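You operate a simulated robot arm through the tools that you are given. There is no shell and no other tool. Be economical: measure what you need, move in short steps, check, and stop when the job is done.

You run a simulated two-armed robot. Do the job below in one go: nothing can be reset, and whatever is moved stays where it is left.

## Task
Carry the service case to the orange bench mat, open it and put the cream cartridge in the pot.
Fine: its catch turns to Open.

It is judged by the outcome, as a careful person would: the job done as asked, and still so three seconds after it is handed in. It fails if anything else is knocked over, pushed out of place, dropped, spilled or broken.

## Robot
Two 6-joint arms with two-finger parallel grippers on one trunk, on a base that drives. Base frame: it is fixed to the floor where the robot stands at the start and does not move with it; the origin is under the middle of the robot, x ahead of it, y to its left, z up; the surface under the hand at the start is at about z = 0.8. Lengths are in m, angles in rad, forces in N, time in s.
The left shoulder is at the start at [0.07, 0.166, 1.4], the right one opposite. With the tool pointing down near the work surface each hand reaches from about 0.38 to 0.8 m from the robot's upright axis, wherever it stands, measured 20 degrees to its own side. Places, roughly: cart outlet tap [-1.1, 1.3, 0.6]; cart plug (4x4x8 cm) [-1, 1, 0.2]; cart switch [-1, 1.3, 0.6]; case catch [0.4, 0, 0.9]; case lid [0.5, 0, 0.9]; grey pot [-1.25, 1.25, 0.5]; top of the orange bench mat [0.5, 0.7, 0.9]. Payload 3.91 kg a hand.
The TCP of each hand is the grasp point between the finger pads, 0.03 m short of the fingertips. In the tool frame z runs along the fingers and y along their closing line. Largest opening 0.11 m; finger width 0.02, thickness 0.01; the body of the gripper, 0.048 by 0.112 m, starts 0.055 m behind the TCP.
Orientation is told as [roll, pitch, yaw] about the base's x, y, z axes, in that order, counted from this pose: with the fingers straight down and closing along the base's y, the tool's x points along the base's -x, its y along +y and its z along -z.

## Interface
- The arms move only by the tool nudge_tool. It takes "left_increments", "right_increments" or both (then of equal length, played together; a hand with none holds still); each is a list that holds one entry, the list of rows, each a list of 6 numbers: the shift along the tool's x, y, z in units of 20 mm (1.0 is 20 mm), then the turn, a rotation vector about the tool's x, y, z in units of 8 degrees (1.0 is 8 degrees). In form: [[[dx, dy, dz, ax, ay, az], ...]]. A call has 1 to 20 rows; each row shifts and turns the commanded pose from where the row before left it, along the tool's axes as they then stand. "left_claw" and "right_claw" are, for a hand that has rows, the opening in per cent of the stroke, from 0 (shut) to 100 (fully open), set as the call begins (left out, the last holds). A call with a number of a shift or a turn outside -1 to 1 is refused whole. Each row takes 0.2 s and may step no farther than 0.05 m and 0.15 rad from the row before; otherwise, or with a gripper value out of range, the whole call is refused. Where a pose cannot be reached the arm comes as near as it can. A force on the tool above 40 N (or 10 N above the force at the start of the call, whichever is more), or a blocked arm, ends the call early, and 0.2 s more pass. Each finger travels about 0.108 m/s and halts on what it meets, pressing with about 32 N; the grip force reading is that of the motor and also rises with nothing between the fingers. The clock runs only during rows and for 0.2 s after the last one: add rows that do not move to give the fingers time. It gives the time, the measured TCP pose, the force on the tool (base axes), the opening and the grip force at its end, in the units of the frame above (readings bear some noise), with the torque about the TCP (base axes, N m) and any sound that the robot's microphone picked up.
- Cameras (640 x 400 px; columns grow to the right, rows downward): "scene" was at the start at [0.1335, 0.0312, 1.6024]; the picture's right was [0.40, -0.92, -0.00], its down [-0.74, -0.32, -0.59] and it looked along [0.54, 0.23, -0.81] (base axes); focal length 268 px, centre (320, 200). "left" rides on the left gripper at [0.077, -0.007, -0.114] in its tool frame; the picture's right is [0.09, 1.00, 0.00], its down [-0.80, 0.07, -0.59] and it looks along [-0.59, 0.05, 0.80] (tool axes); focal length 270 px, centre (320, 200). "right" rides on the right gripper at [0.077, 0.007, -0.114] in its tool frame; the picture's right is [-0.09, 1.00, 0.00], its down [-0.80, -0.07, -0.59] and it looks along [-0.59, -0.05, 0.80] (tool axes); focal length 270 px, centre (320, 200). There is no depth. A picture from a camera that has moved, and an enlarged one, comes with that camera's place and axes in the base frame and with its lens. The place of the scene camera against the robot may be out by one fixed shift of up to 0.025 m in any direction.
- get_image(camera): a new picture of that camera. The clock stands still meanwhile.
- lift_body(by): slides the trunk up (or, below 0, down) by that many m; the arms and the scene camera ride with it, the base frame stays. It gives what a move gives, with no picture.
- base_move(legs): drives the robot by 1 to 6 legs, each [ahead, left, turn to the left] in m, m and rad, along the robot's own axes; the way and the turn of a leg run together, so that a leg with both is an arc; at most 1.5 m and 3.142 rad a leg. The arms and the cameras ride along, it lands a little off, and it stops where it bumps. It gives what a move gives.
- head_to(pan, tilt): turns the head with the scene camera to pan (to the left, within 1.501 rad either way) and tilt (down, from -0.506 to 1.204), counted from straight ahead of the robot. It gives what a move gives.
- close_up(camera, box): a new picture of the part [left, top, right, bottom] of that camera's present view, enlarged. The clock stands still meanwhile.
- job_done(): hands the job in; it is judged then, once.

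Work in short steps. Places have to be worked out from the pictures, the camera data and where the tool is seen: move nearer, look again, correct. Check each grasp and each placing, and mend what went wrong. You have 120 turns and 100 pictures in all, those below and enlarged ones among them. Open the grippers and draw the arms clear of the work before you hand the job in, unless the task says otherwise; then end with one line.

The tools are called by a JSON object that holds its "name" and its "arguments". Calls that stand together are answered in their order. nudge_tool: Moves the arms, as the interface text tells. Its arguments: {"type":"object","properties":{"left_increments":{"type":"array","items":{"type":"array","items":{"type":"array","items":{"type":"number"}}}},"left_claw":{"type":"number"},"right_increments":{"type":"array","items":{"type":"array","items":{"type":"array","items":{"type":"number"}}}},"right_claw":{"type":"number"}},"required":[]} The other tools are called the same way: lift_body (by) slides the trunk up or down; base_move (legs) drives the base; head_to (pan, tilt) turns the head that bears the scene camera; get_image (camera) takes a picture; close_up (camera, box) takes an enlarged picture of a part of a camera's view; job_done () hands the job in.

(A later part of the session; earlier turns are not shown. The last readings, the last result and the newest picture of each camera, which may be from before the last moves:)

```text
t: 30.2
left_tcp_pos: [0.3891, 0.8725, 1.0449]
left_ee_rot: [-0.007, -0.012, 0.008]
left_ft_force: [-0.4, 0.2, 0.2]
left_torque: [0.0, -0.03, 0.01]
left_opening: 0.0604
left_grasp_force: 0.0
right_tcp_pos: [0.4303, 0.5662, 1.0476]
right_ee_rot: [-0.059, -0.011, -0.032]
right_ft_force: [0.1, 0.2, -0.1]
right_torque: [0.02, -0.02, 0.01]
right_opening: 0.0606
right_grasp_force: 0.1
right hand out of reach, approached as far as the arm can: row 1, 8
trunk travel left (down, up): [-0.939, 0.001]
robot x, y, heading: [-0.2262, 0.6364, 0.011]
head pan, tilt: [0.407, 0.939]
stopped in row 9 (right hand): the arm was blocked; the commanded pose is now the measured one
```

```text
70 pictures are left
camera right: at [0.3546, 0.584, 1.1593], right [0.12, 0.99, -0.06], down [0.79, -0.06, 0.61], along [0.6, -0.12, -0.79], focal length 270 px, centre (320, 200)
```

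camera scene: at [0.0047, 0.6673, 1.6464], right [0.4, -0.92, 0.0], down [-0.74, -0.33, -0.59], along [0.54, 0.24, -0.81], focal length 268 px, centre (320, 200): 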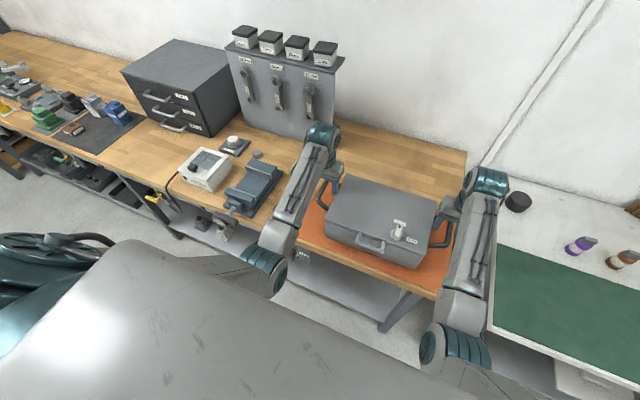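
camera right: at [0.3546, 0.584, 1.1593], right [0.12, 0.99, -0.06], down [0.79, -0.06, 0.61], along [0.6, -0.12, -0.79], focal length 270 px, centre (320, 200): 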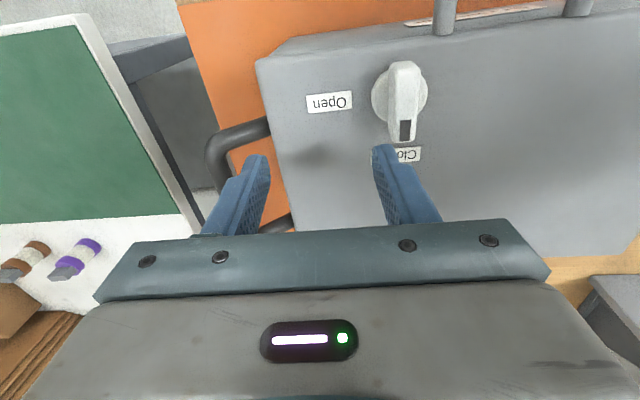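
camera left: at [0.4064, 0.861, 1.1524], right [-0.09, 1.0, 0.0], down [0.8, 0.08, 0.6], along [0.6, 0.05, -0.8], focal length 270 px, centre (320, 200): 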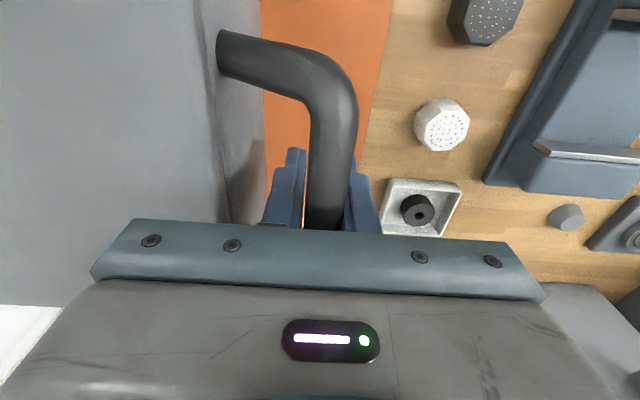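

The right arm is cramped this close to the midline. I bring the hand back right and straighten it, then shift the base 0.2 m left so the catch lies on the right arm's own side.

{"name": "nudge_tool", "arguments": {"right_increments": [[[0, -1, 0, -0.2, 0, -0.15], [0, -1, 0, -0.2, 0, -0.15], [0, -1, 0, 0, 0, 0], [0, -1, 0, 0, 0, 0], [0, -1, 0, 0, 0, 0], [0, -1, 0, 0, 0, 0], [0, -1, 0, 0, 0, 0], [0, -1, 0, 0, 0, 0], [0, -1, 0, 0, 0, 0], [0, -1, 0, 0, 0, 0], [0, 0, 0, 0, 0, 0]]]}}

{"name": "base_move", "arguments": {"legs": [[0, 0.19, 0]]}}

{"name": "get_image", "arguments": {"camera": "right"}}

{"name": "get_image", "arguments": {"camera": "scene"}}

```text
t: 32.6
left_tcp_pos: [0.3907, 0.8718, 1.0442]
left_ee_rot: [-0.007, -0.011, 0.007]
left_ft_force: [-0.1, 0.7, -1.0]
left_torque: [-0.02, 0.0, 0.01]
left_opening: 0.0605
left_grasp_force: 0.1
right_tcp_pos: [0.4296, 0.3689, 1.048]
right_ee_rot: [-0.002, -0.006, 0.011]
right_ft_force: [-0.3, -0.8, 0.8]
right_torque: [-0.02, -0.02, -0.04]
right_opening: 0.0605
right_grasp_force: 0.1
trunk travel left (down, up): [-0.939, 0.001]
robot x, y, heading: [-0.2306, 0.6345, 0.01]
head pan, tilt: [0.407, 0.939]
```

```text
t: 34.2
left_tcp_pos: [0.3854, 1.0598, 1.0445]
left_ee_rot: [-0.004, -0.012, 0.013]
left_ft_force: [-0.3, -1.0, -0.2]
left_torque: [0.0, -0.03, 0.0]
left_opening: 0.0603
left_grasp_force: 0.0
right_tcp_pos: [0.4297, 0.5572, 1.0468]
right_ee_rot: [0.002, -0.008, 0.014]
right_ft_force: [-0.2, -0.6, 0.0]
right_torque: [0.04, 0.01, 0.0]
right_opening: 0.0605
right_grasp_force: 0.1
trunk travel left (down, up): [-0.939, 0.001]
robot x, y, heading: [-0.235, 0.8236, 0.016]
head pan, tilt: [0.407, 0.939]
```

```text
69 pictures are left
camera right: at [0.3518, 0.5636, 1.1599], right [0.07, 1.0, 0.0], down [0.8, -0.06, 0.6], along [0.6, -0.04, -0.8], focal length 270 px, centre (320, 200)
```

right: 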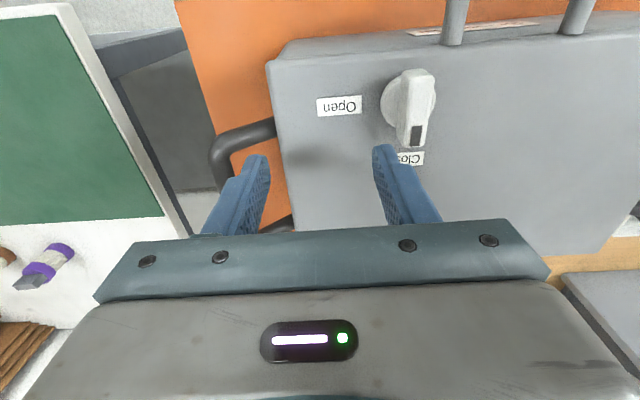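

```text
68 pictures are left
camera scene: at [-0.0986, 0.8509, 1.6465], right [0.41, -0.91, 0.0], down [-0.74, -0.33, -0.59], along [0.54, 0.24, -0.81], focal length 268 px, centre (320, 200)
```

scene: 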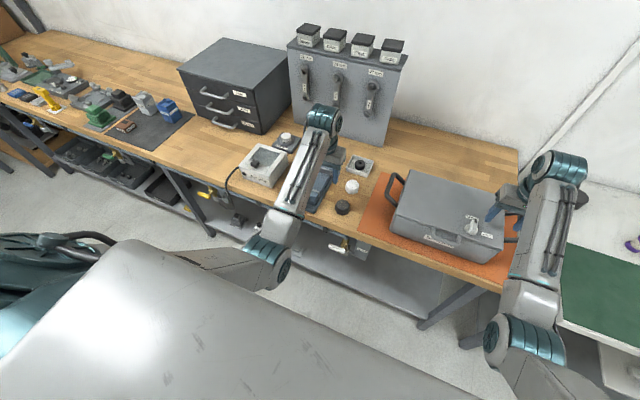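

Triangulation puts the lever pivot near (0.407, 0.616) with its top at z≈1.012. I go past it in +x, line up in y, then lower and back the open fingers around it.

{"name": "nudge_tool", "arguments": {"right_increments": [[[-1, 0, 0, 0, 0, 0], [-1, 0, 0, 0, 0, 0], [-0.5, 0, 0, 0, 0, -0.1], [0, 1, 0, 0, 0, 0], [0, 1, 0, 0, 0, 0], [0, 0.9, 0, 0, 0, 0], [0, 0, 0.8, 0, 0, 0], [0, 0, 0.8, 0, 0, 0], [0, 0, 0, 0, 0, 0]]]}}

{"name": "get_image", "arguments": {"camera": "right"}}

```text
t: 36.2
left_tcp_pos: [0.3863, 1.0637, 1.0439]
left_ee_rot: [-0.008, -0.012, 0.013]
left_ft_force: [0.0, 0.1, -0.4]
left_torque: [-0.02, 0.02, 0.0]
left_opening: 0.0605
left_grasp_force: 0.0
right_tcp_pos: [0.4781, 0.6193, 1.0154]
right_ee_rot: [-0.003, -0.008, 0.028]
right_ft_force: [1.0, 0.4, 0.6]
right_torque: [0.0, 0.02, -0.02]
right_opening: 0.0604
right_grasp_force: 0.0
trunk travel left (down, up): [-0.939, 0.001]
robot x, y, heading: [-0.2315, 0.8216, 0.015]
head pan, tilt: [0.407, 0.939]
```

```text
67 pictures are left
camera right: at [0.3999, 0.6247, 1.1281], right [0.06, 1.0, 0.0], down [0.8, -0.05, 0.6], along [0.6, -0.04, -0.8], focal length 270 px, centre (320, 200)
```

right: 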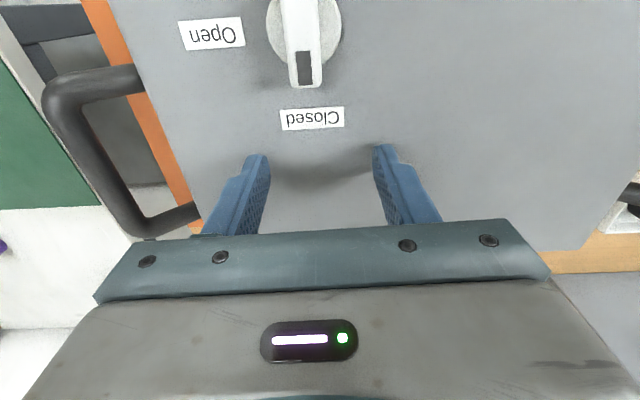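

Lever is aligned between the fingers (y≈0.616). I straighten yaw and back over it to x≈0.407.

{"name": "nudge_tool", "arguments": {"right_increments": [[[0, -0.15, 0, 0, 0, 0.2], [0.6, 0, 0, 0, 0, 0], [0.6, 0, 0, 0, 0, 0], [0.6, 0, 0, 0, 0, 0], [0.6, 0, 0, 0, 0, 0], [0.6, 0, 0, 0, 0, 0], [0.5, 0, 0, 0, 0, 0], [0, 0, 0, 0, 0, 0]]]}}

{"name": "get_image", "arguments": {"camera": "right"}}

{"name": "close_up", "arguments": {"camera": "scene", "box": [380, 140, 560, 270]}}

```text
t: 38.0
left_tcp_pos: [0.3863, 1.0618, 1.0434]
left_ee_rot: [-0.005, -0.011, 0.012]
left_ft_force: [-0.4, -0.7, 0.7]
left_torque: [-0.02, 0.02, -0.01]
left_opening: 0.0607
left_grasp_force: 0.0
right_tcp_pos: [0.4074, 0.6167, 1.0159]
right_ee_rot: [-0.002, -0.008, 0.001]
right_ft_force: [-0.4, 0.8, 0.4]
right_torque: [-0.01, -0.02, 0.0]
right_opening: 0.0605
right_grasp_force: 0.0
trunk travel left (down, up): [-0.939, 0.001]
robot x, y, heading: [-0.2366, 0.8236, 0.015]
head pan, tilt: [0.407, 0.939]
```

```text
66 pictures are left
camera right: at [0.331, 0.6248, 1.1287], right [0.09, 1.0, 0.0], down [0.8, -0.07, 0.6], along [0.6, -0.05, -0.8], focal length 270 px, centre (320, 200)
```

right: 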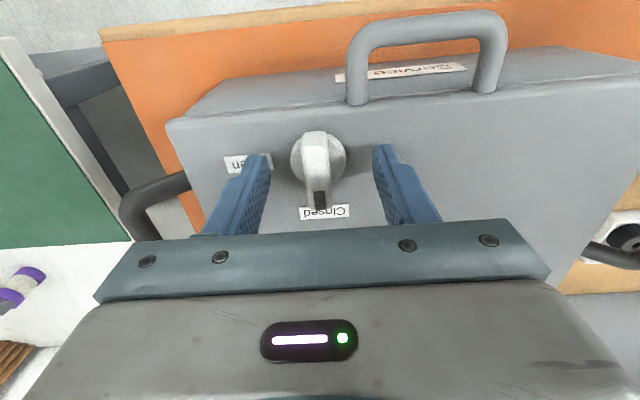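

```text
3.08 times, centred on (470, 205) of scene
camera zoom: at [-0.0985, 0.8558, 1.6464], right [0.41, -0.91, 0.0], down [-0.74, -0.33, -0.59], along [0.54, 0.24, -0.81], focal length 825 px, centre (-142, 185)
```

zoom: 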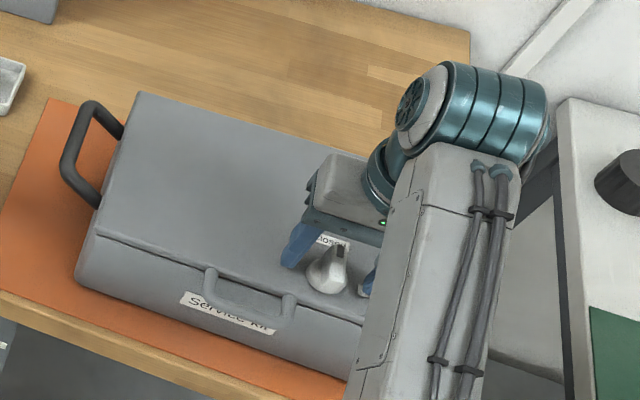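

The lever sits between the fingers, pivot near x 0.412. I adjust 4 mm forward, lower 4 mm and close.

{"name": "nudge_tool", "arguments": {"right_increments": [[[-0.2, 0, 0.2, 0, 0, 0], [0, 0, 0, 0, 0, 0]]]}}

{"name": "nudge_tool", "arguments": {"right_increments": [[[0, 0, 0, 0, 0, 0], [0, 0, 0, 0, 0, 0], [0, 0, 0, 0, 0, 0]]], "right_claw": 0}}

{"name": "get_image", "arguments": {"camera": "right"}}

```text
t: 38.6
left_tcp_pos: [0.386, 1.0621, 1.0438]
left_ee_rot: [-0.008, -0.012, 0.013]
left_ft_force: [0.0, 0.2, 0.3]
left_torque: [0.01, 0.0, 0.02]
left_opening: 0.0608
left_grasp_force: 0.1
right_tcp_pos: [0.4116, 0.6177, 1.0114]
right_ee_rot: [-0.001, -0.009, -0.001]
right_ft_force: [-0.6, -0.3, -0.4]
right_torque: [0.0, -0.03, 0.01]
right_opening: 0.0606
right_grasp_force: 0.0
trunk travel left (down, up): [-0.939, 0.001]
robot x, y, heading: [-0.2323, 0.8192, 0.021]
head pan, tilt: [0.407, 0.939]
```

```text
t: 39.4
left_tcp_pos: [0.3861, 1.062, 1.0441]
left_ee_rot: [-0.006, -0.011, 0.011]
left_ft_force: [0.6, -0.2, 0.3]
left_torque: [-0.01, -0.02, 0.01]
left_opening: 0.0606
left_grasp_force: 0.1
right_tcp_pos: [0.4117, 0.617, 1.0122]
right_ee_rot: [0.0, -0.007, 0.001]
right_ft_force: [-0.7, -4.1, 1.9]
right_torque: [0.01, 0.24, 0.02]
right_opening: 0.0132
right_grasp_force: 31.5
trunk travel left (down, up): [-0.939, 0.001]
robot x, y, heading: [-0.2305, 0.8268, 0.02]
head pan, tilt: [0.407, 0.939]
```

```text
64 pictures are left
camera right: at [0.3348, 0.6239, 1.125], right [0.09, 1.0, 0.0], down [0.8, -0.07, 0.6], along [0.6, -0.05, -0.8], focal length 270 px, centre (320, 200)
```

right: 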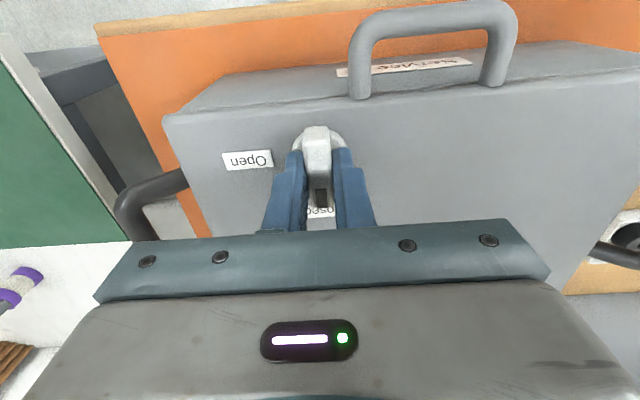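

Lever gripped (13 mm). I turn clockwise (tool +z) about 45° first and check.

{"name": "nudge_tool", "arguments": {"right_increments": [[[0, 0, 0, 0, 0, 0.7], [0, 0, 0, 0, 0, 0.7], [0, 0, 0, 0, 0, 0.7], [0, 0, 0, 0, 0, 0.7], [0, 0, 0, 0, 0, 0.7], [0, 0, 0, 0, 0, 0.7], [0, 0, 0, 0, 0, 0.7], [0, 0, 0, 0, 0, 0.7], [0, 0, 0, 0, 0, 0]]]}}

{"name": "get_image", "arguments": {"camera": "right"}}

```text
t: 41.4
left_tcp_pos: [0.3852, 1.062, 1.0451]
left_ee_rot: [-0.005, -0.014, 0.011]
left_ft_force: [0.5, -0.5, 0.1]
left_torque: [0.0, 0.02, -0.01]
left_opening: 0.0603
left_grasp_force: 0.1
right_tcp_pos: [0.4108, 0.6136, 1.0116]
right_ee_rot: [0.004, -0.009, -0.784]
right_ft_force: [-0.2, -9.2, 10.5]
right_torque: [-0.4, 0.01, -0.02]
right_opening: 0.0139
right_grasp_force: 32.0
trunk travel left (down, up): [-0.939, 0.001]
robot x, y, heading: [-0.234, 0.8237, 0.016]
head pan, tilt: [0.407, 0.939]
```

```text
63 pictures are left
camera right: at [0.361, 0.6745, 1.1248], right [0.76, 0.64, 0.01], down [0.51, -0.61, 0.6], along [0.39, -0.46, -0.8], focal length 270 px, centre (320, 200)
```

right: 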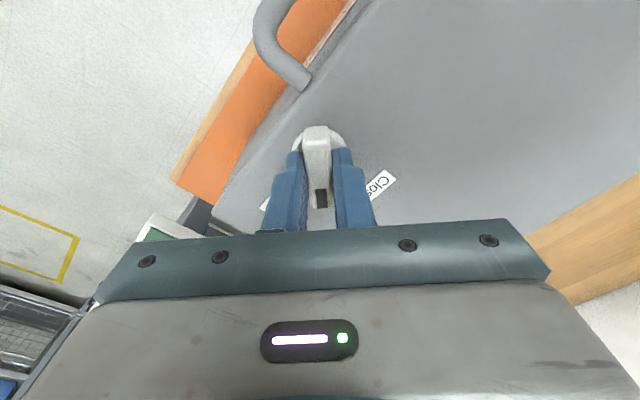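

Turning well with little torque. I complete the second 45°.

{"name": "nudge_tool", "arguments": {"right_increments": [[[0, 0, 0, 0, 0, 0.7], [0, 0, 0, 0, 0, 0.7], [0, 0, 0, 0, 0, 0.7], [0, 0, 0, 0, 0, 0.7], [0, 0, 0, 0, 0, 0.7], [0, 0, 0, 0, 0, 0.7], [0, 0, 0, 0, 0, 0.7], [0, 0, 0, 0, 0, 0.7], [0, 0, 0, 0, 0, 0]]]}}

{"name": "get_image", "arguments": {"camera": "right"}}

{"name": "get_image", "arguments": {"camera": "scene"}}

```text
t: 43.4
left_tcp_pos: [0.3842, 1.0609, 1.0458]
left_ee_rot: [-0.006, -0.015, 0.011]
left_ft_force: [0.9, -0.1, -0.6]
left_torque: [0.01, -0.04, -0.02]
left_opening: 0.0604
left_grasp_force: 0.0
right_tcp_pos: [0.4094, 0.6148, 1.0129]
right_ee_rot: [0.006, -0.002, -1.565]
right_ft_force: [-8.7, -12.1, 6.7]
right_torque: [-0.3, 0.28, 0.03]
right_opening: 0.0135
right_grasp_force: 31.7
trunk travel left (down, up): [-0.939, 0.001]
robot x, y, heading: [-0.2318, 0.8232, 0.016]
head pan, tilt: [0.407, 0.939]
```

```text
62 pictures are left
camera right: at [0.4159, 0.6921, 1.1256], right [1.0, -0.08, 0.01], down [-0.07, -0.8, 0.59], along [-0.04, -0.59, -0.8], focal length 270 px, centre (320, 200)
```

right: 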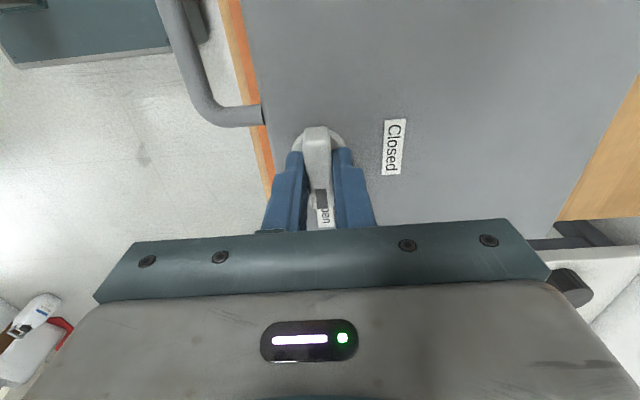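

```text
61 pictures are left
camera scene: at [-0.1015, 0.8529, 1.6467], right [0.41, -0.91, 0.0], down [-0.74, -0.33, -0.59], along [0.54, 0.24, -0.81], focal length 268 px, centre (320, 200)
```

scene: 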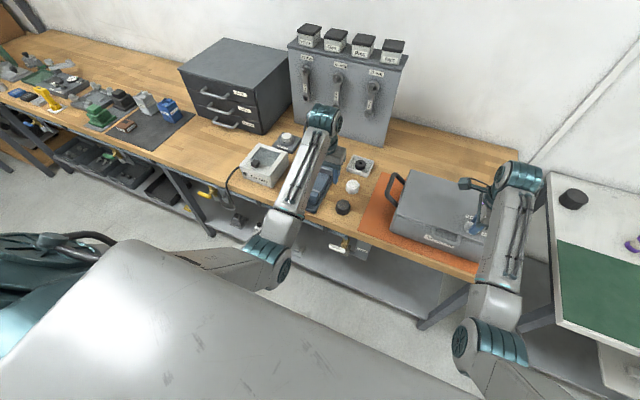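

The lever now points to Open. I open the hand a bit, slide it off toward +y, and lift.

{"name": "nudge_tool", "arguments": {"right_increments": [[[0, 0, 0, 0, 0, 0], [0, 0, 0, 0, 0, 0], [0, 0, -0.4, 0, 0, 0], [0, 0, -0.6, 0, 0, 0], [0, 0, -0.5, 0, 0, 0], [0.8, 0, 0, 0, 0, 0], [0.8, 0, 0, 0, 0, 0], [0.8, 0, 0, 0, 0, 0], [0, 0, 0, 0, 0, 0]]], "right_claw": 45}}

{"name": "get_image", "arguments": {"camera": "right"}}

{"name": "close_up", "arguments": {"camera": "scene", "box": [360, 150, 540, 280]}}

```text
t: 45.4
left_tcp_pos: [0.3858, 1.0623, 1.0439]
left_ee_rot: [-0.006, -0.015, 0.013]
left_ft_force: [0.5, -0.7, -1.0]
left_torque: [-0.01, -0.02, 0.0]
left_opening: 0.0607
left_grasp_force: 0.0
right_tcp_pos: [0.4116, 0.6649, 1.0407]
right_ee_rot: [0.008, -0.003, -1.564]
right_ft_force: [0.1, 0.8, 0.4]
right_torque: [-0.03, 0.0, 0.01]
right_opening: 0.0493
right_grasp_force: 0.0
trunk travel left (down, up): [-0.939, 0.001]
robot x, y, heading: [-0.2301, 0.8248, 0.021]
head pan, tilt: [0.407, 0.939]
```

```text
60 pictures are left
camera right: at [0.4177, 0.742, 1.1543], right [1.0, -0.08, 0.01], down [-0.07, -0.8, 0.6], along [-0.04, -0.59, -0.8], focal length 270 px, centre (320, 200)
```

right: 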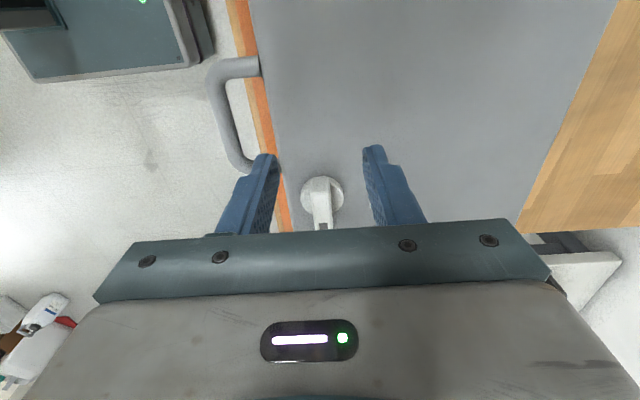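

```text
3.08 times, centred on (450, 215) of scene
camera zoom: at [-0.0988, 0.8555, 1.6464], right [0.41, -0.91, 0.0], down [-0.74, -0.33, -0.59], along [0.54, 0.24, -0.81], focal length 825 px, centre (-80, 154)
```

zoom: 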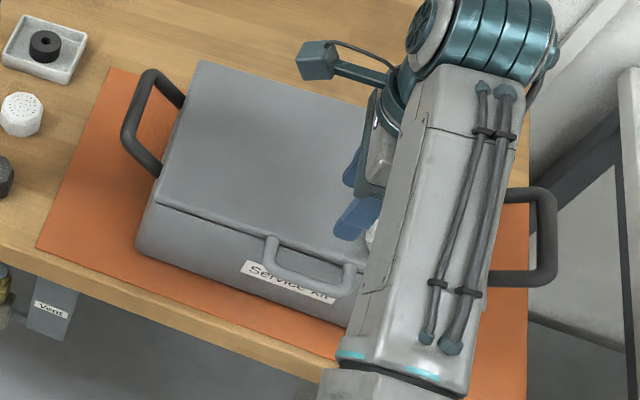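

Catch is open. Before backing up further I look to the left-rear to know where the cart stands.

{"name": "head_to", "arguments": {"pan": 1.5, "tilt": 0.7}}

{"name": "get_image", "arguments": {"camera": "scene"}}

```text
t: 46.7
left_tcp_pos: [0.3853, 1.0623, 1.0438]
left_ee_rot: [-0.006, -0.013, 0.012]
left_ft_force: [0.6, 0.1, 0.1]
left_torque: [-0.01, 0.0, 0.0]
left_opening: 0.0607
left_grasp_force: 0.1
right_tcp_pos: [0.4123, 0.6645, 1.0408]
right_ee_rot: [0.007, -0.002, -1.564]
right_ft_force: [0.3, 0.6, -0.4]
right_torque: [0.01, 0.03, -0.03]
right_opening: 0.0495
right_grasp_force: 0.0
trunk travel left (down, up): [-0.939, 0.001]
robot x, y, heading: [-0.2313, 0.8218, 0.017]
head pan, tilt: [1.499, 0.7]
```

```text
58 pictures are left
camera scene: at [-0.1608, 0.9106, 1.6654], right [1.0, -0.06, 0.0], down [-0.04, -0.64, -0.76], along [0.04, 0.76, -0.64], focal length 268 px, centre (320, 200)
```

scene: 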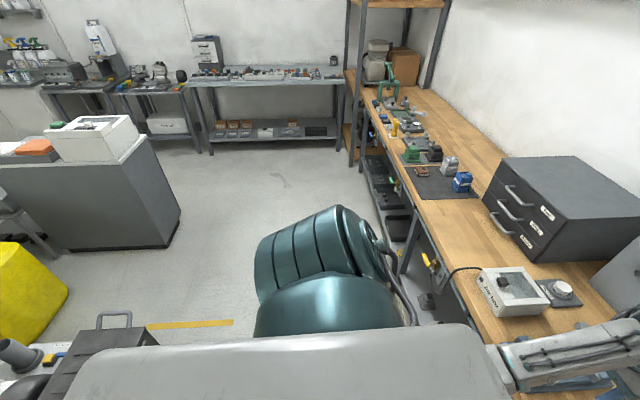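

The cart lies around x≈−1, y≈1.3, leaving some room. I turn the head back and shift the base 0.08 m back and 0.08 m left.

{"name": "base_move", "arguments": {"legs": [[-0.08, 0.08, -0.015]]}}

{"name": "head_to", "arguments": {"pan": -0.25, "tilt": 0.9}}

{"name": "get_image", "arguments": {"camera": "scene"}}

```text
t: 47.9
left_tcp_pos: [0.3108, 1.1334, 1.043]
left_ee_rot: [-0.005, -0.011, 0.002]
left_ft_force: [0.0, -0.5, -0.5]
left_torque: [0.0, 0.01, 0.0]
left_opening: 0.0604
left_grasp_force: 0.1
right_tcp_pos: [0.3325, 0.734, 1.0387]
right_ee_rot: [0.004, -0.001, -1.573]
right_ft_force: [0.5, -0.6, -0.2]
right_torque: [0.0, 0.04, 0.04]
right_opening: 0.0495
right_grasp_force: 0.1
trunk travel left (down, up): [-0.939, 0.001]
robot x, y, heading: [-0.3091, 0.9013, 0.007]
head pan, tilt: [1.499, 0.7]
```

```text
t: 49.7
left_tcp_pos: [0.31, 1.1342, 1.0441]
left_ee_rot: [-0.007, -0.012, 0.002]
left_ft_force: [0.7, -0.7, -0.2]
left_torque: [0.02, 0.0, 0.0]
left_opening: 0.0604
left_grasp_force: 0.1
right_tcp_pos: [0.3308, 0.736, 1.0402]
right_ee_rot: [0.007, 0.0, -1.574]
right_ft_force: [0.2, -0.6, -0.2]
right_torque: [0.0, 0.01, -0.01]
right_opening: 0.0496
right_grasp_force: 0.1
trunk travel left (down, up): [-0.939, 0.001]
robot x, y, heading: [-0.3081, 0.8988, 0.005]
head pan, tilt: [-0.25, 0.901]
```

```text
57 pictures are left
camera scene: at [-0.1715, 0.8853, 1.6492], right [-0.24, -0.97, 0.0], down [-0.76, 0.19, -0.62], along [0.6, -0.15, -0.78], focal length 268 px, centre (320, 200)
```

scene: 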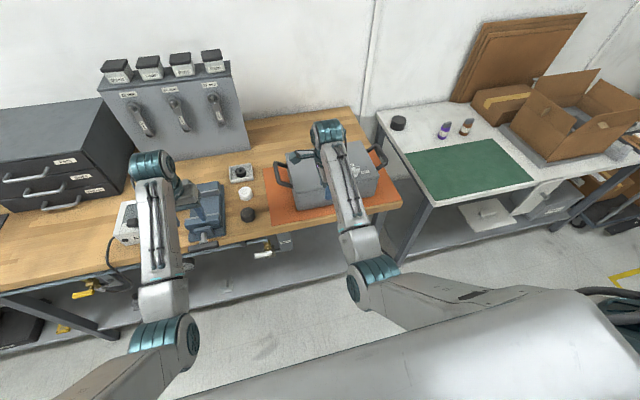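

Now over the front handle bar (about x 0.345, y 0.677, z 0.972). I tilt the tool 30° forward and line up above it.

{"name": "nudge_tool", "arguments": {"right_increments": [[[-1, 0, 0, -0.75, 0, 0], [-1, 0, 0, -0.75, 0, 0], [-0.9, 0, 0, -0.75, 0, 0], [0, 0, 0, -0.75, 0, 0], [0, 0, 0, -0.75, 0, 0], [0, 0, 0, 0, 0, 0]]]}}

{"name": "get_image", "arguments": {"camera": "right"}}

{"name": "close_up", "arguments": {"camera": "scene", "box": [250, 110, 410, 230]}}

```text
t: 51.1
left_tcp_pos: [0.3097, 1.135, 1.0444]
left_ee_rot: [-0.008, -0.012, 0.002]
left_ft_force: [0.4, -0.2, -0.1]
left_torque: [-0.04, 0.01, -0.02]
left_opening: 0.0606
left_grasp_force: 0.2
right_tcp_pos: [0.3289, 0.6785, 1.0413]
right_ee_rot: [0.533, -0.004, -1.573]
right_ft_force: [0.4, 0.3, -0.3]
right_torque: [0.03, 0.02, -0.01]
right_opening: 0.0496
right_grasp_force: 0.0
trunk travel left (down, up): [-0.939, 0.001]
robot x, y, heading: [-0.3136, 0.9018, -0.002]
head pan, tilt: [-0.25, 0.901]
```

```text
56 pictures are left
camera right: at [0.2791, 0.7549, 1.1422], right [0.86, -0.09, 0.51], down [-0.37, -0.8, 0.48], along [0.36, -0.6, -0.72], focal length 270 px, centre (320, 200)
```

right: 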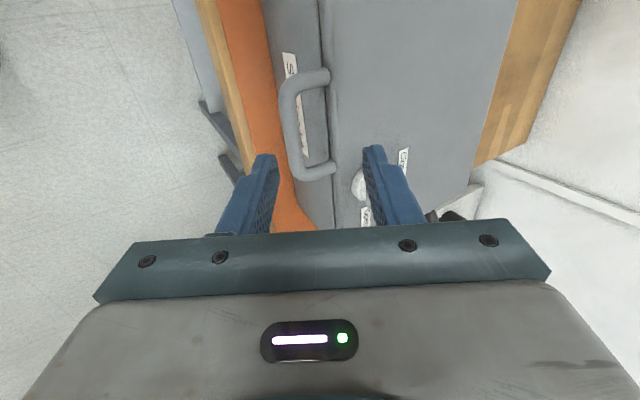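

```text
3.33 times, centred on (330, 170) of scene
camera zoom: at [-0.1716, 0.8852, 1.6492], right [-0.24, -0.97, 0.0], down [-0.76, 0.19, -0.62], along [0.6, -0.15, -0.78], focal length 893 px, centre (287, 300)
```

zoom: 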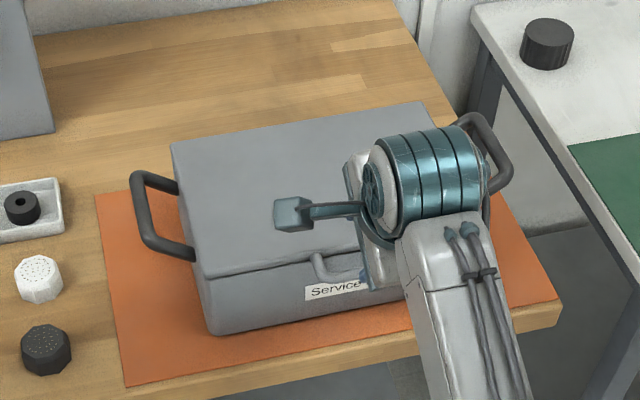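

The bar is confirmed at about (0.348, 0.68, 0.972). I narrow the opening to 32%, align across the tool and advance most of the way.

{"name": "nudge_tool", "arguments": {"right_increments": [[[0, -0.5, 0, 0, 0, 0], [0, -0.48, 0, 0, 0, 0], [0, 0, 0.7, 0, 0, 0], [0, 0, 0.7, 0, 0, 0], [0, 0, 0.5, 0, 0, 0], [0, 0, 0, 0, 0, 0]]], "right_claw": 32}}

{"name": "get_image", "arguments": {"camera": "right"}}

```text
t: 52.5
left_tcp_pos: [0.3095, 1.134, 1.0439]
left_ee_rot: [-0.008, -0.011, 0.002]
left_ft_force: [-0.3, 0.6, 0.1]
left_torque: [0.02, -0.01, -0.01]
left_opening: 0.0604
left_grasp_force: 0.1
right_tcp_pos: [0.3339, 0.6786, 0.9993]
right_ee_rot: [0.531, -0.002, -1.575]
right_ft_force: [0.4, -0.2, -0.1]
right_torque: [-0.02, 0.02, -0.02]
right_opening: 0.0352
right_grasp_force: 0.0
trunk travel left (down, up): [-0.939, 0.001]
robot x, y, heading: [-0.3111, 0.9021, 0.006]
head pan, tilt: [-0.25, 0.901]
```

```text
54 pictures are left
camera right: at [0.282, 0.7559, 1.1004], right [0.86, -0.09, 0.51], down [-0.37, -0.8, 0.48], along [0.36, -0.6, -0.72], focal length 270 px, centre (320, 200)
```

right: 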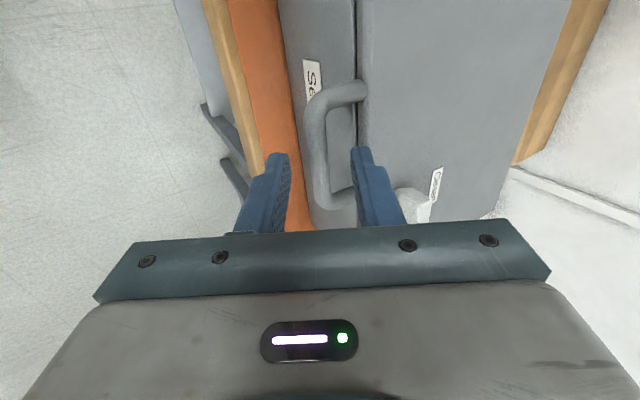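

The bar is centred between the fingers, about 4 cm beyond the TCP. I advance 2.6 cm and close.

{"name": "nudge_tool", "arguments": {"right_increments": [[[0, 0, 0.45, 0, 0, 0], [0, 0, 0.45, 0, 0, 0], [0, 0, 0.4, 0, 0, 0], [0, 0, 0, 0, 0, 0]]]}}

{"name": "nudge_tool", "arguments": {"right_increments": [[[0, 0, 0, 0, 0, 0], [0, 0, 0, 0, 0, 0], [0, 0, 0, 0, 0, 0]]], "right_claw": 0}}

{"name": "get_image", "arguments": {"camera": "right"}}

```text
t: 53.5
left_tcp_pos: [0.305, 1.1355, 1.047]
left_ee_rot: [-0.009, -0.016, 0.002]
left_ft_force: [0.6, 0.1, -0.6]
left_torque: [0.0, 0.01, -0.01]
left_opening: 0.0603
left_grasp_force: 0.0
right_tcp_pos: [0.3408, 0.6798, 0.9787]
right_ee_rot: [0.536, -0.003, -1.574]
right_ft_force: [-14.4, 0.8, 12.3]
right_torque: [0.07, -0.29, 0.06]
right_opening: 0.0323
right_grasp_force: 0.0
trunk travel left (down, up): [-0.939, 0.001]
robot x, y, heading: [-0.3118, 0.9007, 0.008]
head pan, tilt: [-0.25, 0.901]
```

```text
t: 54.3
left_tcp_pos: [0.3085, 1.1343, 1.0448]
left_ee_rot: [-0.006, -0.013, 0.004]
left_ft_force: [0.2, -0.3, -0.3]
left_torque: [-0.01, 0.03, -0.04]
left_opening: 0.0603
left_grasp_force: 0.1
right_tcp_pos: [0.3457, 0.6783, 0.9757]
right_ee_rot: [0.532, -0.001, -1.575]
right_ft_force: [2.1, 0.4, 4.9]
right_torque: [-0.28, -0.02, 0.57]
right_opening: 0.0119
right_grasp_force: 32.1
trunk travel left (down, up): [-0.939, 0.001]
robot x, y, heading: [-0.313, 0.8989, 0.007]
head pan, tilt: [-0.25, 0.901]
```

```text
53 pictures are left
camera right: at [0.2947, 0.7568, 1.0772], right [0.86, -0.09, 0.51], down [-0.37, -0.8, 0.48], along [0.36, -0.6, -0.72], focal length 270 px, centre (320, 200)
```

right: 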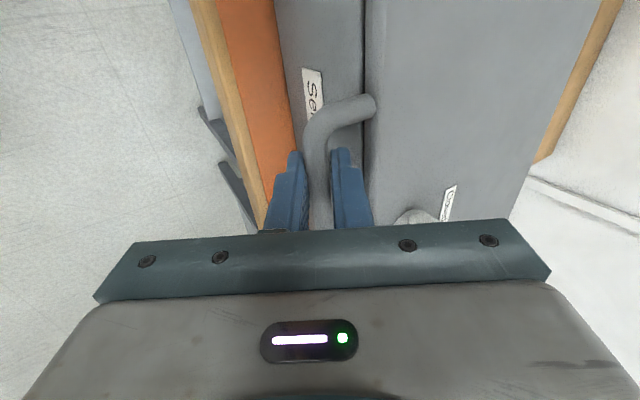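

Handle gripped (12 mm bar). I lift along the hinge arc (hinge estimated at x≈0.585) by the first 10°.

{"name": "nudge_tool", "arguments": {"right_increments": [[[0, 0.39, -0.55, 0, 0, 0], [0, 0.39, -0.55, 0, 0, 0], [0, 0.4, -0.55, 0, 0, 0], [0, 0, 0, 0, 0, 0]]]}}

{"name": "close_up", "arguments": {"camera": "scene", "box": [250, 110, 410, 230]}}

```text
t: 55.3
left_tcp_pos: [0.3091, 1.1359, 1.0433]
left_ee_rot: [-0.009, -0.012, 0.002]
left_ft_force: [-0.4, 0.6, 0.0]
left_torque: [0.01, -0.02, -0.01]
left_opening: 0.0605
left_grasp_force: 0.1
right_tcp_pos: [0.3486, 0.6787, 1.0152]
right_ee_rot: [0.531, -0.003, -1.574]
right_ft_force: [-1.7, 5.9, 0.2]
right_torque: [0.27, 0.1, 0.88]
right_opening: 0.0118
right_grasp_force: 32.3
trunk travel left (down, up): [-0.939, 0.001]
robot x, y, heading: [-0.311, 0.9002, 0.007]
head pan, tilt: [-0.25, 0.901]
```

```text
3.33 times, centred on (330, 170) of scene
camera zoom: at [-0.1722, 0.8873, 1.6493], right [-0.24, -0.97, 0.0], down [-0.76, 0.19, -0.62], along [0.6, -0.15, -0.78], focal length 893 px, centre (287, 300)
```

zoom: 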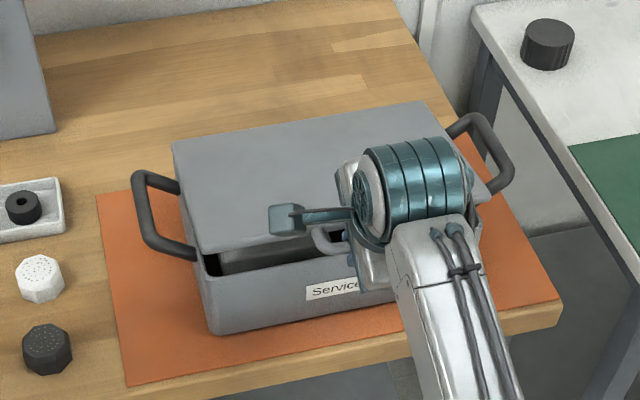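

The lid opens on a rear hinge and forces are tiny. I continue through 20° and 30°.

{"name": "nudge_tool", "arguments": {"right_increments": [[[0, 0.49, -0.48, 0, 0, 0], [0, 0.49, -0.48, 0, 0, 0], [0, 0.49, -0.48, 0, 0, 0], [0, 0.55, -0.38, 0, 0, 0], [0, 0.55, -0.38, 0, 0, 0], [0, 0.55, -0.38, 0, 0, 0], [0, 0, 0, 0, 0, 0]]]}}

{"name": "close_up", "arguments": {"camera": "scene", "box": [250, 110, 410, 230]}}

```text
t: 56.9
left_tcp_pos: [0.3096, 1.1359, 1.0446]
left_ee_rot: [-0.008, -0.013, 0.0]
left_ft_force: [0.4, 0.1, 0.4]
left_torque: [0.0, -0.03, 0.01]
left_opening: 0.0604
left_grasp_force: 0.0
right_tcp_pos: [0.3762, 0.6787, 1.091]
right_ee_rot: [0.534, -0.003, -1.572]
right_ft_force: [-4.1, 4.1, 0.9]
right_torque: [-0.24, -0.01, 0.41]
right_opening: 0.0114
right_grasp_force: 32.4
trunk travel left (down, up): [-0.939, 0.001]
robot x, y, heading: [-0.3145, 0.904, 0.006]
head pan, tilt: [-0.25, 0.901]
```

```text
3.33 times, centred on (330, 170) of scene
camera zoom: at [-0.1735, 0.8868, 1.6494], right [-0.24, -0.97, 0.0], down [-0.76, 0.19, -0.62], along [0.6, -0.15, -0.78], focal length 893 px, centre (287, 300)
```

zoom: 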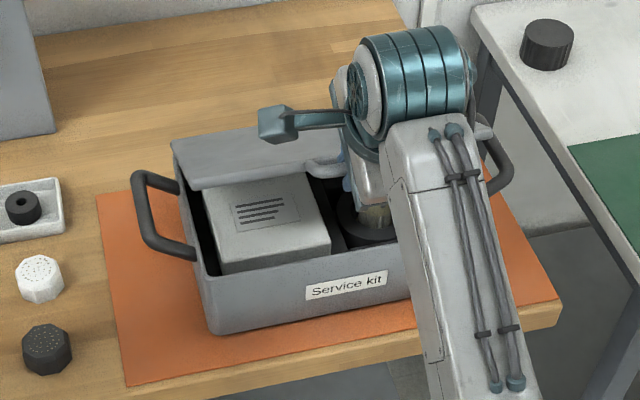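

The lid rises well and the inside shows a white box and a black ring holder. I continue to 50°.

{"name": "nudge_tool", "arguments": {"right_increments": [[[0, 0.62, -0.28, 0, 0, 0], [0, 0.62, -0.28, 0, 0, 0], [0, 0.62, -0.28, 0, 0, 0], [0, 0.65, -0.17, 0, 0, 0], [0, 0.65, -0.17, 0, 0, 0], [0, 0.65, -0.17, 0, 0, 0], [0, 0, 0, 0, 0, 0]]]}}

{"name": "nudge_tool", "arguments": {"right_increments": [[[0, 0.67, -0.05, 0, 0, 0], [0, 0.67, -0.05, 0, 0, 0], [0, 0.67, -0.05, 0, 0, 0], [0, 0.67, 0.06, 0, 0, 0], [0, 0.67, 0.06, 0, 0, 0], [0, 0.67, 0.06, 0, 0, 0], [0, 0, 0, 0, 0, 0]]]}}

{"name": "get_image", "arguments": {"camera": "scene"}}

```text
t: 58.5
left_tcp_pos: [0.3093, 1.1347, 1.0441]
left_ee_rot: [-0.007, -0.012, 0.002]
left_ft_force: [-1.0, -0.6, -0.4]
left_torque: [0.0, 0.01, 0.0]
left_opening: 0.0603
left_grasp_force: 0.0
right_tcp_pos: [0.4291, 0.6785, 1.153]
right_ee_rot: [0.531, -0.003, -1.575]
right_ft_force: [-1.1, -1.1, 2.5]
right_torque: [-0.21, -0.05, 0.18]
right_opening: 0.0117
right_grasp_force: 32.3
trunk travel left (down, up): [-0.939, 0.001]
robot x, y, heading: [-0.3128, 0.9018, 0.004]
head pan, tilt: [-0.25, 0.901]
```

```text
t: 60.1
left_tcp_pos: [0.3109, 1.1353, 1.0432]
left_ee_rot: [-0.009, -0.012, 0.002]
left_ft_force: [-0.4, -0.4, 0.5]
left_torque: [0.0, 0.01, 0.01]
left_opening: 0.0606
left_grasp_force: 0.1
right_tcp_pos: [0.4989, 0.6771, 1.1941]
right_ee_rot: [0.528, -0.003, -1.575]
right_ft_force: [1.2, 2.9, 0.3]
right_torque: [0.13, 0.01, -0.08]
right_opening: 0.0114
right_grasp_force: 32.4
trunk travel left (down, up): [-0.939, 0.001]
robot x, y, heading: [-0.3131, 0.9034, 0.001]
head pan, tilt: [-0.25, 0.901]
```

```text
50 pictures are left
camera scene: at [-0.1703, 0.8861, 1.6491], right [-0.24, -0.97, 0.0], down [-0.76, 0.19, -0.62], along [0.6, -0.15, -0.78], focal length 268 px, centre (320, 200)
```

scene: 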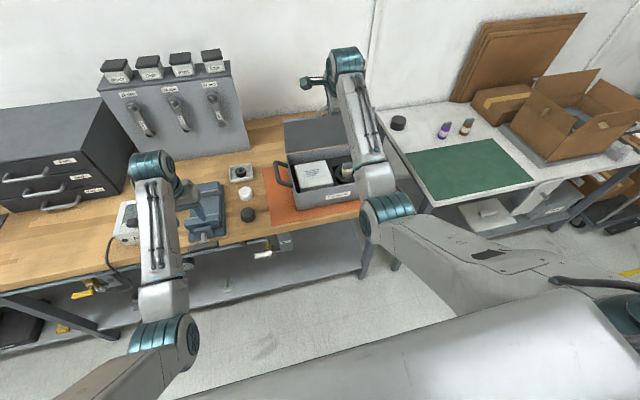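

About 70° open. I continue past vertical in steps, watching for a stop.

{"name": "nudge_tool", "arguments": {"right_increments": [[[0, 0.65, 0.18, 0, 0, 0], [0, 0.65, 0.18, 0, 0, 0], [0, 0.65, 0.18, 0, 0, 0], [0, 0.61, 0.29, 0, 0, 0], [0, 0.61, 0.29, 0, 0, 0], [0, 0.61, 0.29, 0, 0, 0], [0, 0, 0, 0, 0, 0]]]}}

{"name": "nudge_tool", "arguments": {"right_increments": [[[0, 0.55, 0.39, 0, 0, 0], [0, 0.55, 0.39, 0, 0, 0], [0, 0.55, 0.39, 0, 0, 0], [0, 0, 0, 0, 0, 0]]]}}

{"name": "get_image", "arguments": {"camera": "scene"}}

```text
t: 61.7
left_tcp_pos: [0.3105, 1.1348, 1.0438]
left_ee_rot: [-0.007, -0.01, 0.002]
left_ft_force: [0.5, -0.1, -0.3]
left_torque: [0.01, 0.01, -0.04]
left_opening: 0.0605
left_grasp_force: 0.0
right_tcp_pos: [0.5799, 0.6781, 1.2089]
right_ee_rot: [0.529, -0.004, -1.574]
right_ft_force: [0.3, 4.6, -0.4]
right_torque: [0.2, -0.12, -0.22]
right_opening: 0.0114
right_grasp_force: 32.3
trunk travel left (down, up): [-0.939, 0.001]
robot x, y, heading: [-0.3101, 0.8985, 0.012]
head pan, tilt: [-0.25, 0.901]
```

```text
t: 62.7
left_tcp_pos: [0.3096, 1.1355, 1.0422]
left_ee_rot: [-0.006, -0.013, 0.002]
left_ft_force: [-0.1, 0.5, -0.5]
left_torque: [0.04, 0.0, -0.01]
left_opening: 0.0603
left_grasp_force: 0.1
right_tcp_pos: [0.6194, 0.6785, 1.2044]
right_ee_rot: [0.531, -0.005, -1.575]
right_ft_force: [-0.2, 2.9, 0.3]
right_torque: [-0.1, 0.0, -0.47]
right_opening: 0.0114
right_grasp_force: 31.9
trunk travel left (down, up): [-0.939, 0.001]
robot x, y, heading: [-0.3099, 0.8999, 0.004]
head pan, tilt: [-0.25, 0.901]
```

```text
49 pictures are left
camera scene: at [-0.1716, 0.8861, 1.6492], right [-0.24, -0.97, 0.0], down [-0.76, 0.19, -0.62], along [0.6, -0.15, -0.78], focal length 268 px, centre (320, 200)
```

scene: 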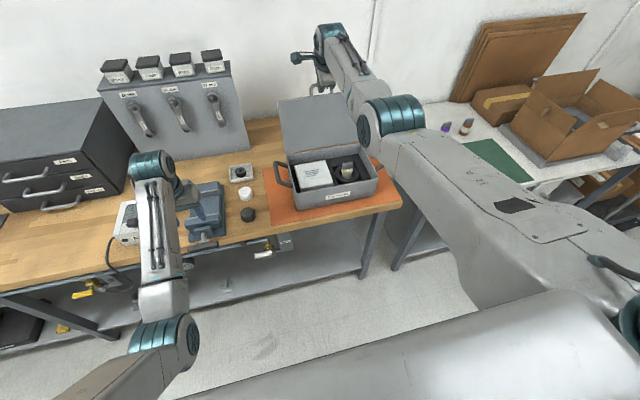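

Lid is around 100°. I push about 10° further and see the case inside.

{"name": "nudge_tool", "arguments": {"right_increments": [[[0, 0.47, 0.48, 0, 0, 0], [0, 0.47, 0.48, 0, 0, 0], [0, 0.47, 0.48, 0, 0, 0], [0, 0, 0, 0, 0, 0]]]}}

{"name": "close_up", "arguments": {"camera": "scene", "box": [250, 90, 410, 210]}}

```text
t: 63.7
left_tcp_pos: [0.309, 1.1351, 1.0434]
left_ee_rot: [-0.007, -0.012, 0.002]
left_ft_force: [-0.2, -0.9, -0.3]
left_torque: [0.02, 0.03, 0.02]
left_opening: 0.0604
left_grasp_force: 0.0
right_tcp_pos: [0.6228, 0.679, 1.2034]
right_ee_rot: [0.533, -0.003, -1.576]
right_ft_force: [1.2, 1.1, 2.3]
right_torque: [0.31, -0.05, -0.26]
right_opening: 0.0116
right_grasp_force: 32.2
right hand out of reach, approached as far as the arm can: row 1, 2, 3
trunk travel left (down, up): [-0.939, 0.001]
robot x, y, heading: [-0.3145, 0.9033, 0.005]
head pan, tilt: [-0.25, 0.901]
```

```text
3.33 times, centred on (330, 150) of scene
camera zoom: at [-0.1723, 0.8862, 1.6493], right [-0.24, -0.97, 0.0], down [-0.76, 0.19, -0.62], along [0.6, -0.15, -0.78], focal length 893 px, centre (287, 367)
```

zoom: 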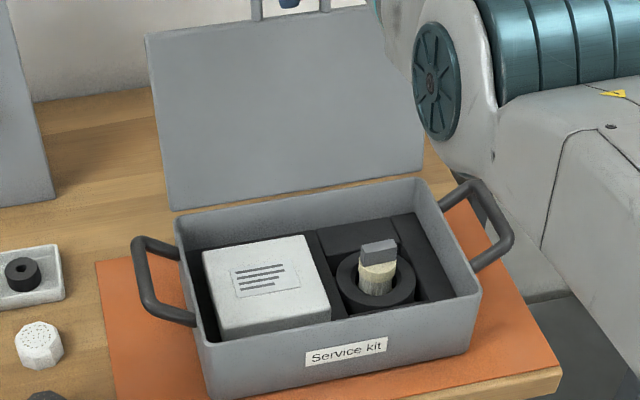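

The cream cartridge sits in the black ring holder on the right. The lid leans past vertical at the arm's reach limit, so I open the hand gently and watch whether the lid stays.

{"name": "nudge_tool", "arguments": {"right_increments": [[[0, 0, 0, 0, 0, 0], [0, 0, 0, 0, 0, 0], [0, 0, 0, 0, 0, 0]]], "right_claw": 40}}

{"name": "close_up", "arguments": {"camera": "scene", "box": [250, 70, 410, 190]}}

{"name": "get_image", "arguments": {"camera": "right"}}

```text
t: 64.5
left_tcp_pos: [0.3091, 1.1343, 1.0441]
left_ee_rot: [-0.006, -0.011, 0.003]
left_ft_force: [0.2, 0.5, 0.5]
left_torque: [-0.03, -0.01, 0.0]
left_opening: 0.0606
left_grasp_force: 0.2
right_tcp_pos: [0.6232, 0.6776, 1.2026]
right_ee_rot: [0.53, -0.003, -1.574]
right_ft_force: [0.1, -0.3, -0.7]
right_torque: [-0.03, 0.01, 0.05]
right_opening: 0.044
right_grasp_force: 0.1
trunk travel left (down, up): [-0.939, 0.001]
robot x, y, heading: [-0.313, 0.9019, 0.003]
head pan, tilt: [-0.25, 0.901]
```

```text
3.33 times, centred on (330, 130) of scene
camera zoom: at [-0.172, 0.8856, 1.6493], right [-0.24, -0.97, 0.0], down [-0.76, 0.19, -0.62], along [0.6, -0.15, -0.78], focal length 893 px, centre (287, 433)
```

zoom: 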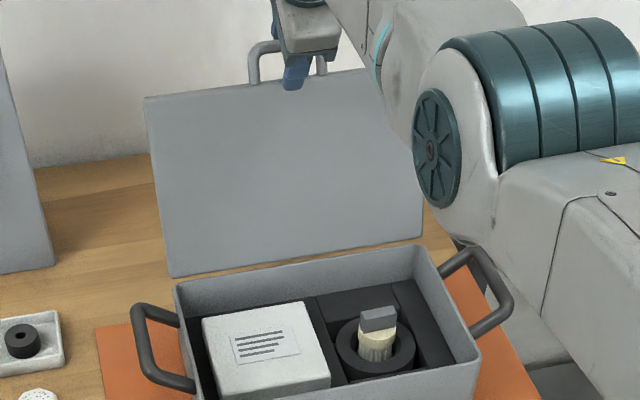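

```text
46 pictures are left
camera right: at [0.5717, 0.7555, 1.304], right [0.86, -0.09, 0.5], down [-0.37, -0.8, 0.48], along [0.36, -0.6, -0.72], focal length 270 px, centre (320, 200)
```

right: 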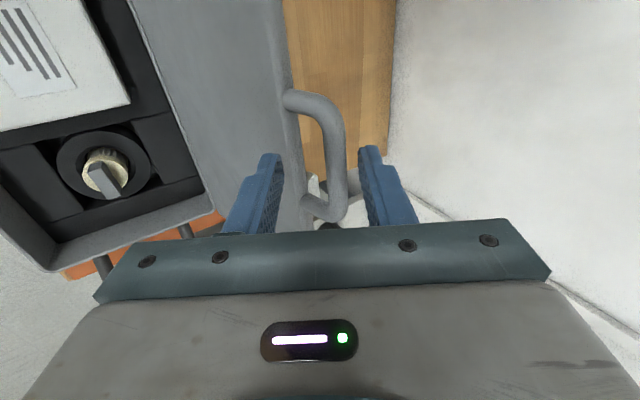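

The lid stays open by itself. I withdraw the hand off the bar along the tool axis.

{"name": "nudge_tool", "arguments": {"right_increments": [[[0, 0, -0.8, 0, 0, 0], [0, 0, -0.8, 0, 0, 0], [0, 0, -0.8, 0, 0, 0], [0, 0, -0.8, 0, 0, 0], [0, 0, 0, 0, 0, 0]]]}}

{"name": "get_image", "arguments": {"camera": "right"}}

```text
t: 65.7
left_tcp_pos: [0.3091, 1.1348, 1.045]
left_ee_rot: [-0.007, -0.013, 0.002]
left_ft_force: [0.1, -0.5, -0.5]
left_torque: [0.02, -0.01, -0.01]
left_opening: 0.0604
left_grasp_force: 0.1
right_tcp_pos: [0.5894, 0.6765, 1.2565]
right_ee_rot: [0.531, -0.003, -1.573]
right_ft_force: [-0.3, -0.3, -1.2]
right_torque: [0.0, -0.04, 0.02]
right_opening: 0.044
right_grasp_force: 0.0
trunk travel left (down, up): [-0.939, 0.001]
robot x, y, heading: [-0.3106, 0.9022, 0.01]
head pan, tilt: [-0.25, 0.901]
```

```text
45 pictures are left
camera right: at [0.5394, 0.754, 1.3574], right [0.86, -0.09, 0.5], down [-0.36, -0.8, 0.48], along [0.36, -0.6, -0.72], focal length 270 px, centre (320, 200)
```

right: 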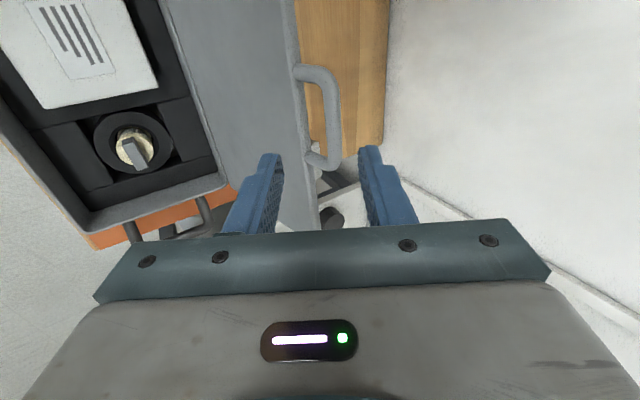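

The cartridge tab is near (0.483, 0.617, 0.956). I bring the right hand back out, point it down, and move above the cartridge for a look.

{"name": "nudge_tool", "arguments": {"right_increments": [[[0, -1, 0, 0, 0, 0], [0, -1, 0, 0, 0, 0], [0, -1, 0, 0, 0, 0], [-0.6, -1, 0, 0, 0, 0], [-0.6, -1, 0, 0, 0, 0], [-0.6, 0, 0, 0.76, 0, 0], [-0.6, 0, 0, 0.76, 0, 0], [-0.6, 0, 0, 0.76, 0, 0], [0, 0, 0, 0.76, 0, 0], [0, 0, 0, 0.76, 0, 0], [0, 0, 1, 0, 0, 0], [0, 0, 1, 0, 0, 0], [0, 0, 1, 0, 0, 0], [0, 0, 0, 0, 0, 0]]], "right_claw": 45}}

{"name": "get_image", "arguments": {"camera": "right"}}

{"name": "get_image", "arguments": {"camera": "scene"}}

```text
t: 68.7
left_tcp_pos: [0.3083, 1.1341, 1.043]
left_ee_rot: [-0.008, -0.012, 0.002]
left_ft_force: [0.2, 0.2, 0.0]
left_torque: [-0.03, -0.02, 0.01]
left_opening: 0.0605
left_grasp_force: 0.2
right_tcp_pos: [0.5032, 0.616, 1.1468]
right_ee_rot: [0.002, -0.001, -1.575]
right_ft_force: [-0.9, 0.7, 0.2]
right_torque: [-0.02, 0.0, 0.01]
right_opening: 0.0496
right_grasp_force: 0.1
trunk travel left (down, up): [-0.939, 0.001]
robot x, y, heading: [-0.3113, 0.9006, 0.006]
head pan, tilt: [-0.25, 0.901]
```

```text
44 pictures are left
camera right: at [0.5111, 0.6942, 1.2606], right [1.0, -0.09, 0.0], down [-0.07, -0.8, 0.6], along [-0.05, -0.59, -0.8], focal length 270 px, centre (320, 200)
```

right: 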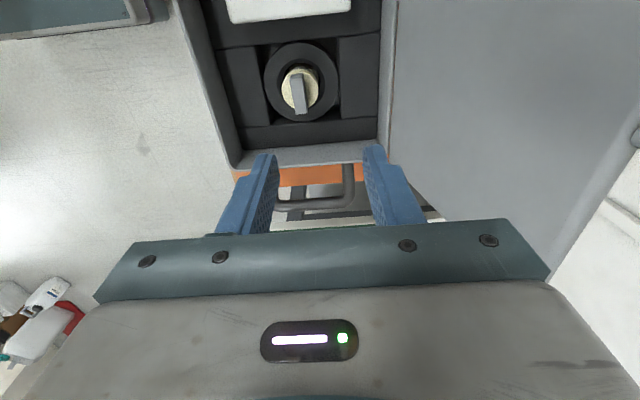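

```text
43 pictures are left
camera scene: at [-0.1721, 0.8854, 1.6493], right [-0.24, -0.97, 0.0], down [-0.76, 0.19, -0.62], along [0.6, -0.15, -0.78], focal length 268 px, centre (320, 200)
```

scene: 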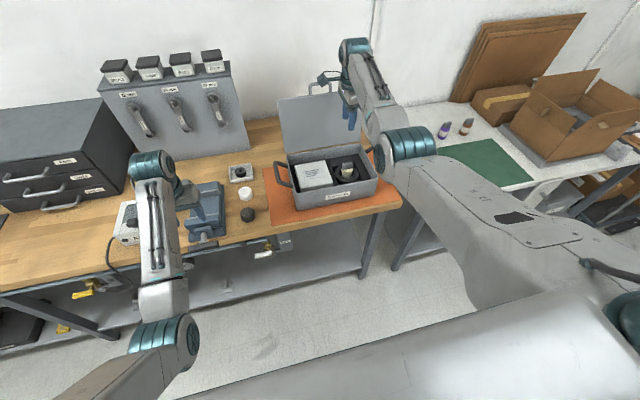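

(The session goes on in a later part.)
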